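You operate a simulated robot arm through the tools that you are given. There is no shell and no other tool. Be economical: measure what you need, move in short steps, check, and stop when the job is done.

Carry out the task below with a simulated robot arm. There is one attempt and no reset: what you move stays moved.

TASK
Slide the paper roll along the top of the green bench until it stands next to the silver block.

It is judged by the outcome, as a careful person would: the job done as asked, and still so three seconds after it is handed in. It fails if anything else is knocked over, pushed out of place, dropped, spilled or broken.

THE ROBOT
A 7-joint arm with a two-finger parallel gripper, fixed in place. Base frame: the origin is at the foot of the arm, x ahead of it, y to its left, z up; the work surface is at about z = 0. Lengths are in mm, angles in rad, forces in N, time in s.
With the tool pointing down near the work surface it reaches from about 240 to 620 mm from the base axis. Its first joint turns from -1.152 to 1.152 rad. Payload 2.6 kg.
Tool frame: the origin (TCP) lies between the finger pads and is the grasp point; the fingertips stand 30 mm ahead of it; z points along the fingers, y is the line along which they close. The gripper opens to 94 mm. The fingers are 28 mm wide and 10 mm thick; the gripper's body (50 by 96 mm) begins 55 mm behind the TCP.
Orientation is that of the tool frame in the base frame, as a unit quaternion [x, y, z, w]. With the fingers straight down and closing along the base's y, the tool's x points along the base's -x, its y along +y and its z along -z.

THE INTERFACE
- The arm moves only by the tool drive_tool. Its arguments are lists of equal length, an entry for each row: "slide": the shift along the tool's x, y, z in mm, a list of three; "delta_rot": the turn, a rotation vector about the tool's x, y, z in rad, a list of three; "gripper": the gripper command, from -1 (fully open) to 1 (shut), values between in proportion. In form: {"slide": [[dx, dy, dz], ...], "delta_rot": [[rx, ry, rz], ...], "gripper": [gripper, ...]}. A call has 1 to 10 rows; each row is the pose to reach, as a shift and turn from the pose commanded when the call began, along the tool's axes at that moment. A row lasts 0.2 s, in which the tool goes at most 50 mm and 0.15 rad; a call with a longer step from one row to the next is refused whole, and so is a gripper value outside its range. A pose out of reach is approached as far as the arm can. The call stops where the force on the tool passes 40 N (or 10 N more than at its start, if that is more) or the arm is blocked; 0.2 s more then pass. The fingers move at their own pace (about 72 mm/s each) and stop on an object; they squeeze with about 34 N. The grip force told is the motor's: it shows also when the fingers shut on nothing. Time passes only in rows, and 0.2 s behind the last, so rows that repeat a pose let the fingers close. It gives the time, the measured TCP pose, the force on the tool (base axes), the opening and the grip force at its end, in the units of the frame above (readings bear some noise), and new pictures: "show" is both (left out), scene, wrist or none.
- Cameras (640 x 400 px; columns grow to the right, rows downward): "scene" is fixed at [42, 433, 572.8]; the picture's right is [-0.75, -0.67, 0.00], its down [-0.32, 0.36, -0.87] and it looks along [0.58, -0.65, -0.48] (base axes); focal length 369 px, centre (320, 200). "wrist" rides on the gripper at [-37, 0, -58] in the tool frame; the picture's right is [0.00, -1.00, 0.00], its down [0.97, 0.00, -0.24] and it looks along [0.24, 0.00, 0.97] (tool axes); focal length 218 px, centre (320, 200).
- probe_pixels(camera, pixels): for up to 12 pixels [column, row] of the newest picture of that camera ("zoom" is the newest enlarged one), the place [x, y, z] in the base frame of the surface seen there, good to about 2 mm. No time passes.
- zoom(camera, box): a new picture of the part [left, top, right, bottom] of that camera's present view, enlarged. No time passes.
- job_done(): hands the job in; it is judged then, once.

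Work in short steps. Measure before you move; look again where a grasp or a placing could have gone wrong, and mend it. You have 60 turns and 120 pictures in all, the two below and enlarged ones among them. Open the gripper and draw the arm clear of the work before you hand the job in, unless the task says otherwise; then end with one line.

The tools are called after "Request:" as a command line: name --argument value ..., lists and objects as JSON in quotes. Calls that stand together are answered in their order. drive_tool: Moves the arm, as the interface text tells. Its arguments: {"type":"object","properties":{"slide":{"type":"array","items":{"type":"array","items":{"type":"number"}}},"delta_rot":{"type":"array","items":{"type":"array","items":{"type":"number"}}},"gripper":{"type":"array","items":{"type":"number"}},"show":{"type":"string","enum":["both","scene","wrist","none"]}},"required":["slide","delta_rot","gripper"]} The other tools are called the same way: probe_pixels (camera, pixels) gives the place of the surface under pixels of a picture; zoom (camera, box) takes an enlarged picture of a part of a camera's view; job_done () hands the job in.

At the start:

```text
time_s: 0.0
ee_pos: [402.5, -67.7, 274.7]
tool_rot: [0.0, 1.0, 0.0, 0.0]
ft_force: [0.4, -0.1, -0.7]
grip_width: 93.9
finger_force: 0.0
```

scene: 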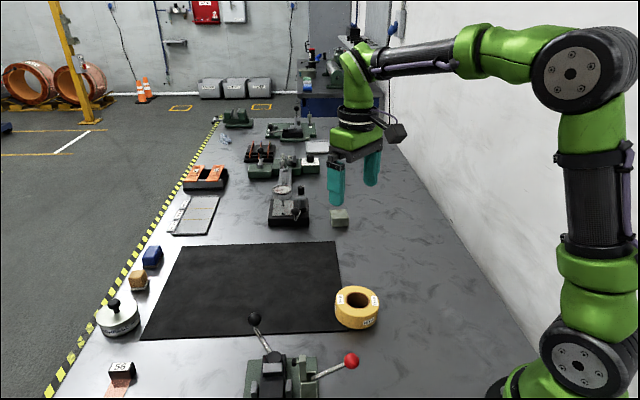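
wrist: 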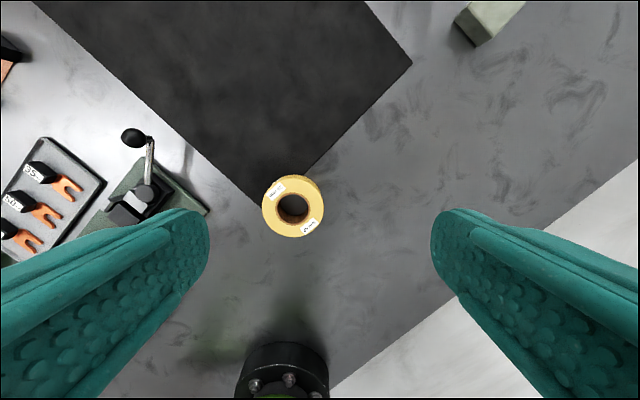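

The yellow roll is at about (356,307) in the scene and a greyish block at about (340,218). I'll zoom in and measure both.

Request:
zoom --camera "scene" --box '[220, 180, 420, 340]'

Request:
zoom --camera "scene" --box '[170, 90, 350, 240]'

Request:
probe_pixels --camera "scene" --pixels '[[340, 214], [331, 209], [347, 210], [350, 221], [334, 222], [342, 226], [357, 293], [340, 299], [377, 301], [360, 312], [358, 328], [400, 300]]'

Request:
probe_pixels --camera "wrist" --pixels '[[293, 207], [267, 205], [323, 205], [293, 180], [293, 235], [465, 22], [490, 40], [520, 10], [350, 280], [300, 80]]'

```text
2.50 times, centred on (320, 260) of scene
```

zoom: 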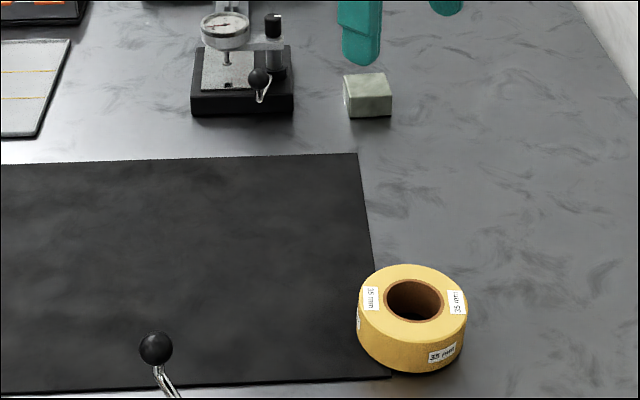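

```text
2.67 times, centred on (260, 165) of scene
```

zoom: 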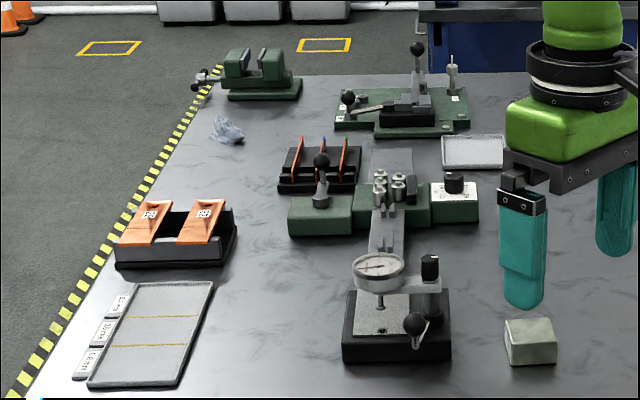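

```text
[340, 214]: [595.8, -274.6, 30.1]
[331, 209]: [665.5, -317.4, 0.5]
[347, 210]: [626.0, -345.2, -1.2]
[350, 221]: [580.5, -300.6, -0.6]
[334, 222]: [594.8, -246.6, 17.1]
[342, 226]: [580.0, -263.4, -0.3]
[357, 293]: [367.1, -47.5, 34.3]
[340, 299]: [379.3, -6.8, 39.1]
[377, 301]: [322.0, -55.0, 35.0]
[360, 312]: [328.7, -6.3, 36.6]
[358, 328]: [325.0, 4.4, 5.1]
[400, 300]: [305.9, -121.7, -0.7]
```

```text
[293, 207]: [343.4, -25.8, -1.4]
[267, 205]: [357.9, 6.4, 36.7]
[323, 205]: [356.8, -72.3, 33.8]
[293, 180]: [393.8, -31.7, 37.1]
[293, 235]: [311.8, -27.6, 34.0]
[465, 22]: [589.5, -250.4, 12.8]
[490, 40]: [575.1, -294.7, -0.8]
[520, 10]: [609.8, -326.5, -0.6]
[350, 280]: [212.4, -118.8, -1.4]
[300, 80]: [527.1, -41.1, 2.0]
```

The roll is centred near (350,-32), about 80 mm across and 36 high. The block is near (597,-270). I'll measure the outlines more exactly in enlarged wrist views.

Request:
zoom --camera "wrist" --box '[240, 160, 350, 250]'

Request:
zoom --camera "scene" --box '[320, 195, 370, 235]'

```text
4.44 times, centred on (295, 205) of wrist
```

zoom: 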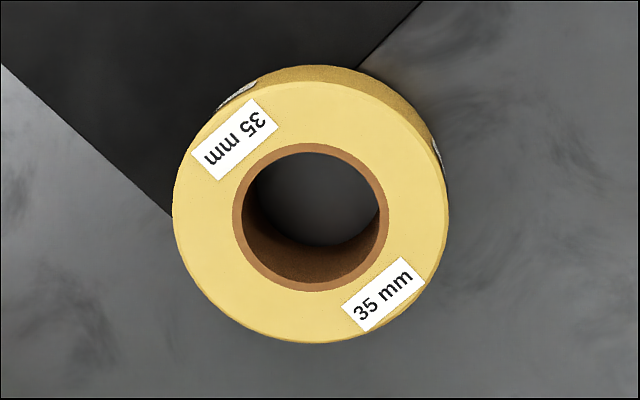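

```text
10.00 times, centred on (345, 215) of scene
```

zoom: 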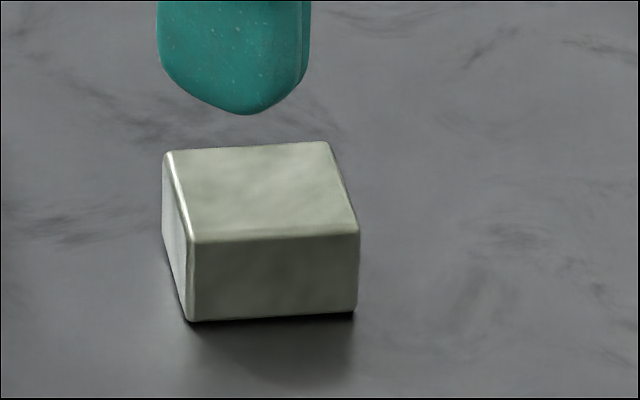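

Request:
probe_pixels --camera "zoom" --pixels '[[175, 158], [322, 147], [352, 228], [200, 236], [262, 190], [190, 314], [350, 306], [168, 235]]'

Request:
probe_pixels --camera "wrist" --pixels '[[272, 210], [316, 207], [294, 182], [294, 235], [310, 187], [277, 226]]'

```text
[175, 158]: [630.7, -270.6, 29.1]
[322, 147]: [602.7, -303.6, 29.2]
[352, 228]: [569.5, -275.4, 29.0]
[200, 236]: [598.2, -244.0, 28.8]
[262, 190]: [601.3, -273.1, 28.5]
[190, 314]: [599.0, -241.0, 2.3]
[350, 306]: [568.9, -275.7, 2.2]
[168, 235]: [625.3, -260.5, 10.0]
```

```text
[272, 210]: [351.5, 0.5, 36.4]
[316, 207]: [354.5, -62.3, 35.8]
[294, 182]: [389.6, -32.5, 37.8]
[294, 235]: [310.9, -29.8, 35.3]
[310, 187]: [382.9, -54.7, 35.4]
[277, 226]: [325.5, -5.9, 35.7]
```

The block is about 44 mm square, centred (600,-273), with its near face looking along (-0.74,0.67). The roll is about 85 mm across with a hole of about 48 mm. I plan to put the part-closed fingers in the hole and drag the roll, so I'll hover above it and turn to the travel direction first.

Request:
drive_tool --slide '[[10, 8, 25], [20, 16, 50], [30, 24, 75], [40, 32, 100], [50, 38, 125], [50, 38, 125]]' --delta_rot '[[0, 0, 0.148], [0, 0, 0.296], [0, 0, 0.444], [0, 0, 0.592], [0, 0, 0.74], [0, 0, 0.74]]' --gripper '[0.75, 0.75, 0.75, 0.75, 0.75, 0.75]'

```text
time_s: 1.4
ee_pos: [352.2, -29.3, 151.9]
tool_rot: [0.362, 0.932, -0.001, 0.0]
ft_force: [0.4, 0.3, -0.3]
grip_width: 11.8
finger_force: 0.0
```

scene: 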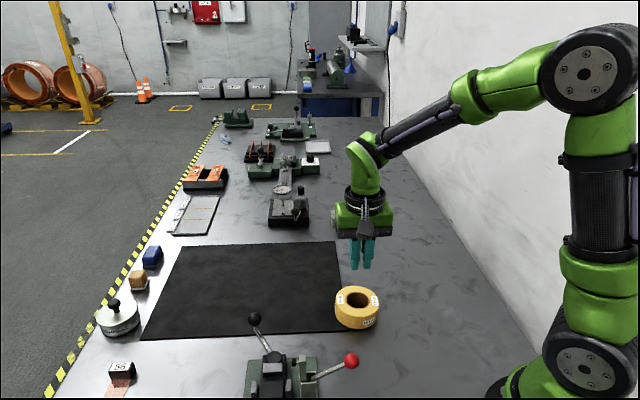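
wrist: 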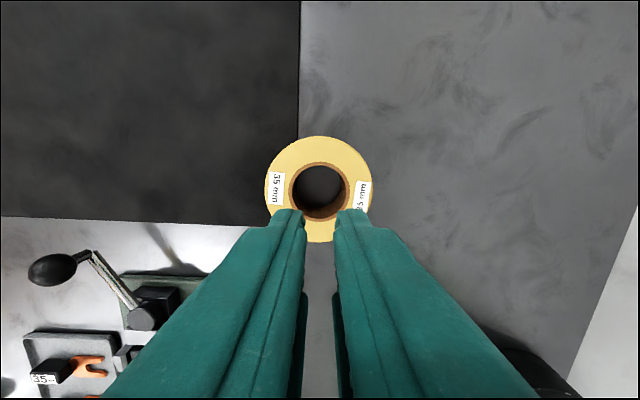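

The roll's outside is about 88 mm by pixel scale. I'll zoom in to size and centre the hole.

Request:
zoom --camera "wrist" --box '[256, 130, 384, 210]'

```text
5.00 times, centred on (320, 170) of wrist
```

zoom: 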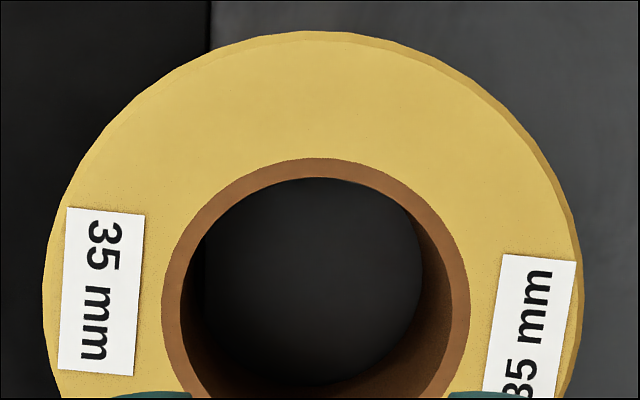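

Request:
probe_pixels --camera "zoom" --pixels '[[174, 310], [457, 310], [320, 168], [320, 100], [50, 300], [572, 300], [315, 40], [220, 200], [410, 195], [100, 150], [310, 300]]'

Request:
probe_pixels --camera "wrist" --pixels '[[320, 218], [320, 221], [320, 240], [320, 230]]'

```text
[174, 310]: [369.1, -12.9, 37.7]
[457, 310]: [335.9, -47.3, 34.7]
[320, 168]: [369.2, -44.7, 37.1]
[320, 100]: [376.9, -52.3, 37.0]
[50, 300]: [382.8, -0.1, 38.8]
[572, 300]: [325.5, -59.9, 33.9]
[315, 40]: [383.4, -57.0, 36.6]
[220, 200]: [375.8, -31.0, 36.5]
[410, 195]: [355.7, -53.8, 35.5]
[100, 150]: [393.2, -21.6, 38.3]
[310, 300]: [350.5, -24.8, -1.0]
```

```text
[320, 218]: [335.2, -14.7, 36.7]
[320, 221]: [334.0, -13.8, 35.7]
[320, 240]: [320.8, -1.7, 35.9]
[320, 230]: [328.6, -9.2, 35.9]
```

The hole centre is at (352.5,-30), about 43 mm inside, and the TCP is already above it. I'll narrow the fingers and go down into the hole to TCP z of about 38.

Request:
drive_tool --slide '[[0, -0.5, 0], [0, -0.5, 30], [0, -0.5, 60], [0, -0.5, 85], [0, -0.5, 100], [0, -0.5, 113], [0, -0.5, 113]]' --delta_rot '[[0, 0, 0], [0, 0, 0], [0, 0, 0], [0, 0, 0], [0, 0, 0], [0, 0, 0], [0, 0, 0]]' --gripper '[0.92, 0.92, 0.92, 0.92, 0.92, 0.92, 0.92]'

```text
time_s: 3.0
ee_pos: [352.1, -29.6, 37.9]
tool_rot: [0.362, 0.932, 0.0, 0.0]
ft_force: [0.3, -0.1, -0.2]
grip_width: 3.9
finger_force: 0.0
```

scene: 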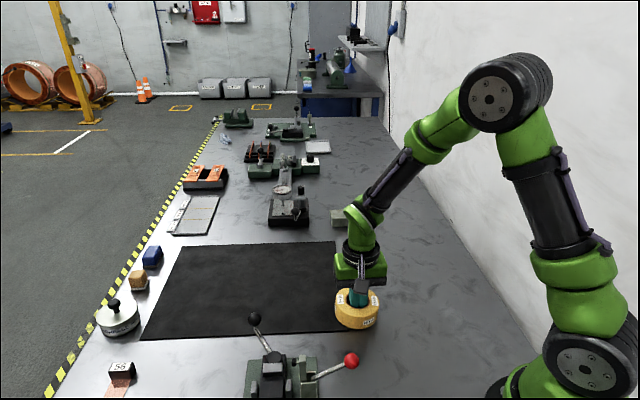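
wrist: 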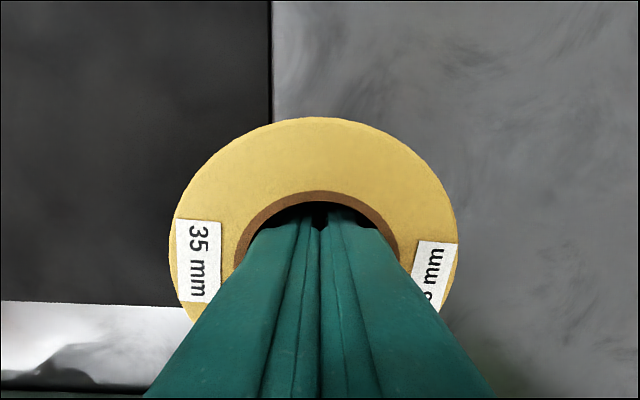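

The fingers are inside the hole with no contact force. I'll open them slightly to take up play and drag the roll toward the block, stopping about 40 mm short.

Request:
drive_tool --slide '[[0, 0, 0], [-15, -0.7, 0], [-45, -2, 0], [-75, -3.5, 0], [-105, -5, 0], [-135, -6.3, 0], [-165, -7.7, 0], [-195, -9.1, 0], [-220, -10.3, 0], [-235, -11, 0]]' --delta_rot '[[0, 0, 0], [0, 0, 0], [0, 0, 0], [0, 0, 0], [0, 0, 0], [0, 0, 0], [0, 0, 0], [0, 0, 0], [0, 0, 0], [0, 0, 0]]' --gripper '[0.8, 0.8, 0.8, 0.8, 0.8, 0.8, 0.8, 0.8, 0.8, 0.8]'

```text
time_s: 5.2
ee_pos: [517.2, -197.2, 36.6]
tool_rot: [0.362, 0.932, 0.001, 0.0]
ft_force: [-3.2, 4.2, 6.6]
grip_width: 7.3
finger_force: 0.1
```

scene: 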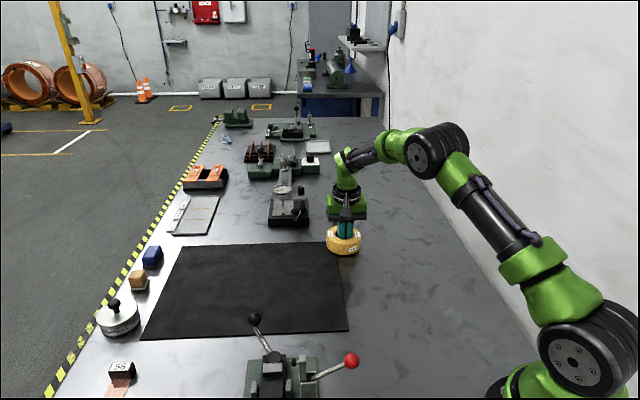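
wrist: 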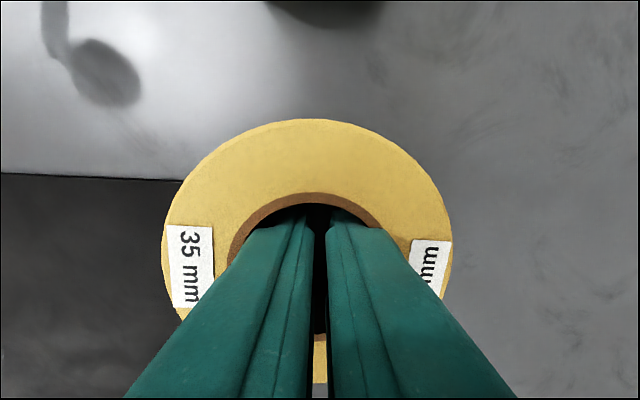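

The roll followed. A dark shape shows at (325,10) in the wrist view; I'll probe it and the roll's front edge.

Request:
probe_pixels --camera "wrist" --pixels '[[325, 4], [280, 4], [375, 4], [325, 18], [310, 121], [167, 240], [450, 230], [320, 340]]'

Request:
zoom --camera "scene" --box '[290, 180, 390, 260]'

```text
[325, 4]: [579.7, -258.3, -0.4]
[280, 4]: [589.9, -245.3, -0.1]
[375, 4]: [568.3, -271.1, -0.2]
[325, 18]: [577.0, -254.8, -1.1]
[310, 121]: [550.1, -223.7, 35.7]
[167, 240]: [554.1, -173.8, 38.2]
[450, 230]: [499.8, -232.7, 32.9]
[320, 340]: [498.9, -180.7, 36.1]
```

```text
5.00 times, centred on (340, 220) of scene
```

zoom: 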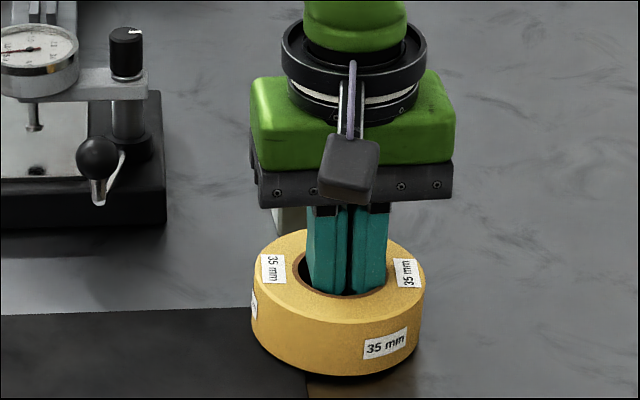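

The roll's front edge is about 47 mm from the block's face and laterally aligned within 3 mm. I'll drag it 43 mm more, slowly.

Request:
drive_tool --slide '[[-10, 0, 0], [-20, -0.5, 0], [-28, -1, 0], [-34, -1.5, 0], [-39, -2, 0], [-43, -2, 0], [-43, -2, 0]]' --delta_rot '[[0, 0, 0], [0, 0, 0], [0, 0, 0], [0, 0, 0], [0, 0, 0], [0, 0, 0], [0, 0, 0]]' --gripper '[0.86, 0.86, 0.86, 0.86, 0.86, 0.86, 0.86]'

```text
time_s: 6.8
ee_pos: [549.2, -228.1, 37.1]
tool_rot: [0.361, 0.932, 0.0, 0.001]
ft_force: [-3.7, 2.9, 10.0]
grip_width: 5.8
finger_force: 0.1
```

scene: 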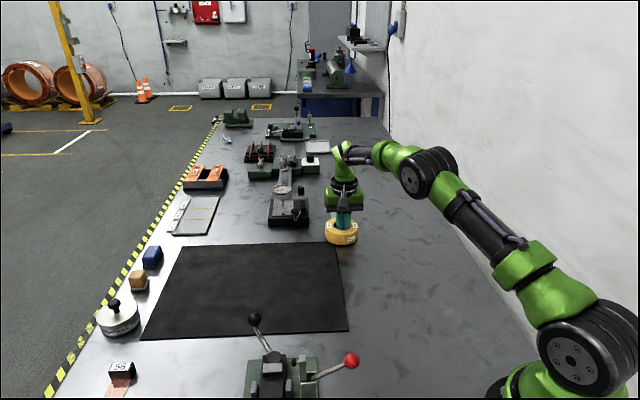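
wrist: 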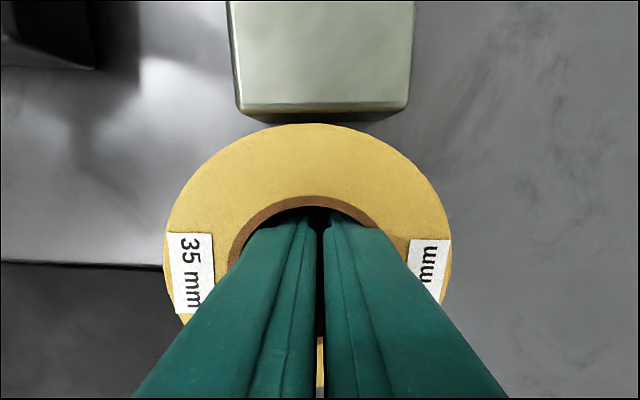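

The roll is now right in front of the block. I'll measure the remaining gap.

Request:
probe_pixels --camera "wrist" --pixels '[[320, 100], [320, 113], [320, 121], [320, 127], [320, 135], [240, 108], [408, 103], [178, 225], [440, 220], [319, 350]]'

Request:
zoom --camera "scene" --box '[290, 180, 390, 260]'

```text
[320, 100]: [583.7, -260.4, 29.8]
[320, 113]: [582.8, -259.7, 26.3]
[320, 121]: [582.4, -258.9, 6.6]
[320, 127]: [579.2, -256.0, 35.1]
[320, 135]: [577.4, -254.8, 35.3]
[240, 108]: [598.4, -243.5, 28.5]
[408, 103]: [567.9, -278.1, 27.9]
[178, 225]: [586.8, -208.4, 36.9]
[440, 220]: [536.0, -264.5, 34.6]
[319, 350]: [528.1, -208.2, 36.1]
```

```text
5.00 times, centred on (340, 220) of scene
```

zoom: 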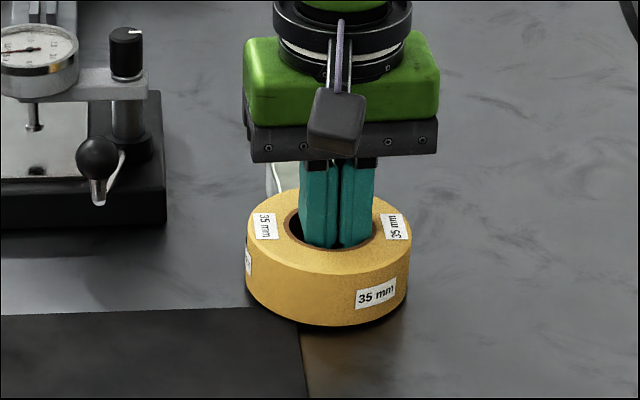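

The gap is about 4 mm and the block hasn't moved. I'll close the fingers, back off 2 mm to release the contact, and lift straight out.

Request:
drive_tool --slide '[[0, 0, 0], [2, 0, 0], [2.5, 0, 0], [2.5, 0, 10], [2.5, 0, -5], [2.5, 0, -20], [2.5, 0, -40], [2.5, 0, -80]]' --delta_rot '[[0, 0, 0], [0, 0, 0], [0, 0, 0], [0, 0, 0], [0, 0, 0], [0, 0, 0], [0, 0, 0], [0, 0, 0]]' --gripper '[0.97, 0.97, 0.97, 0.97, 0.97, 0.97, 0.97, 0.97]'

```text
time_s: 7.8
ee_pos: [547.1, -227.1, 37.0]
tool_rot: [0.365, 0.931, 0.001, 0.003]
ft_force: [-2.5, 1.5, 5.8]
grip_width: 0.0
finger_force: 32.4
stopped in row 4: the force on the tool passed its limit (the readings are from after the stop); the commanded pose is now the measured one
```

scene: 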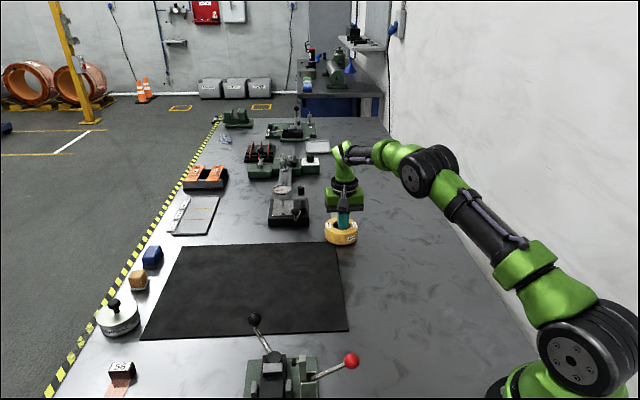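
wrist: 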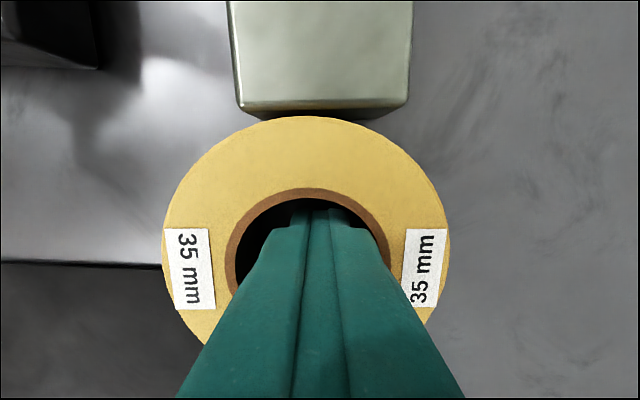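

One row wrongly went down 10 mm and the fingers pressed on the bench, but the block and roll look undisturbed. The fingers sit slightly right in the hole, so I'll centre them a little and lift out.

Request:
drive_tool --slide '[[0, 1.5, -3], [0, 2, -15], [0, 2, -30], [0, 2, -50], [0, 2, -80], [30, 2, -110], [70, 2, -130], [110, 2, -140], [150, 2, -150], [150, 2, -150]]' --delta_rot '[[0, 0, 0], [0, 0, 0], [0, 0, 0], [0, 0, 0], [0, 0, 0], [0, 0, 0], [0, 0, 0], [0, 0, 0], [0, 0, 0], [0, 0, 0]]' --gripper '[0.97, 0.97, 0.97, 0.97, 0.97, 0.5, 0, -0.5, -1, -1]'

```text
time_s: 10.0
ee_pos: [437.4, -121.6, 184.8]
tool_rot: [0.363, 0.932, 0.001, 0.002]
ft_force: [0.3, -0.4, -0.6]
grip_width: 94.2
finger_force: 0.1
```

scene: 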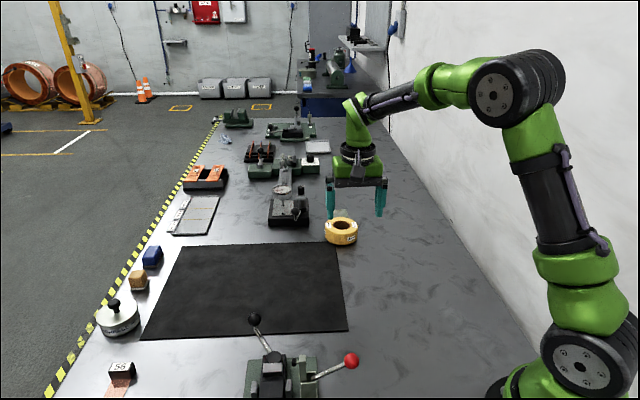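
wrist: 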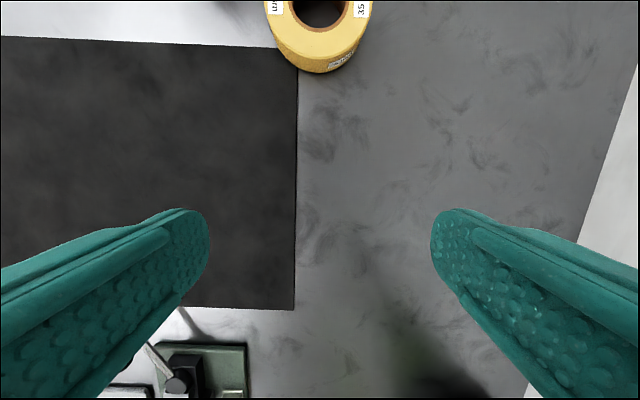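

The arm is clear. I'll check the final placement up close.

Request:
zoom --camera "scene" --box '[300, 195, 380, 255]'

Request:
probe_pixels --camera "scene" --pixels '[[328, 226], [355, 226], [341, 231], [336, 216], [340, 220], [345, 213]]'

```text
6.67 times, centred on (340, 225) of scene
```

zoom: 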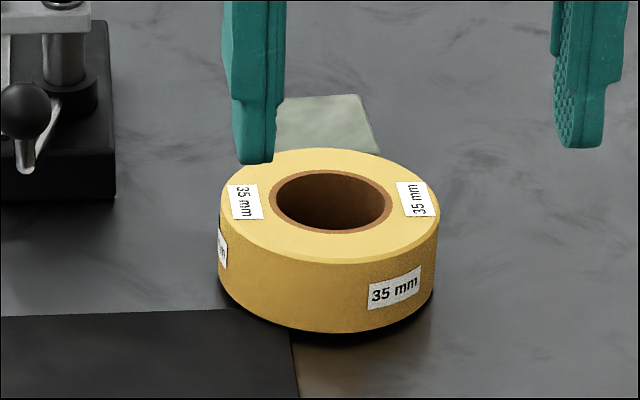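

```text
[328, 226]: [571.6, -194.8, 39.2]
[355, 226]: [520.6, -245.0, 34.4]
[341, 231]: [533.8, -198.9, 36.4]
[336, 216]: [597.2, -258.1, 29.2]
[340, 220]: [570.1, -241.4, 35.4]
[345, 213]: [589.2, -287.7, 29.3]
```

The roll stands upright just in front of the block, the block hasn't moved, and the gripper is open and clear. Handing in.

Request:
job_done

```text
The job is handed in.
```

The paper roll now stands upright next to the silver block, about 4 mm from its near face, and nothing else was moved.
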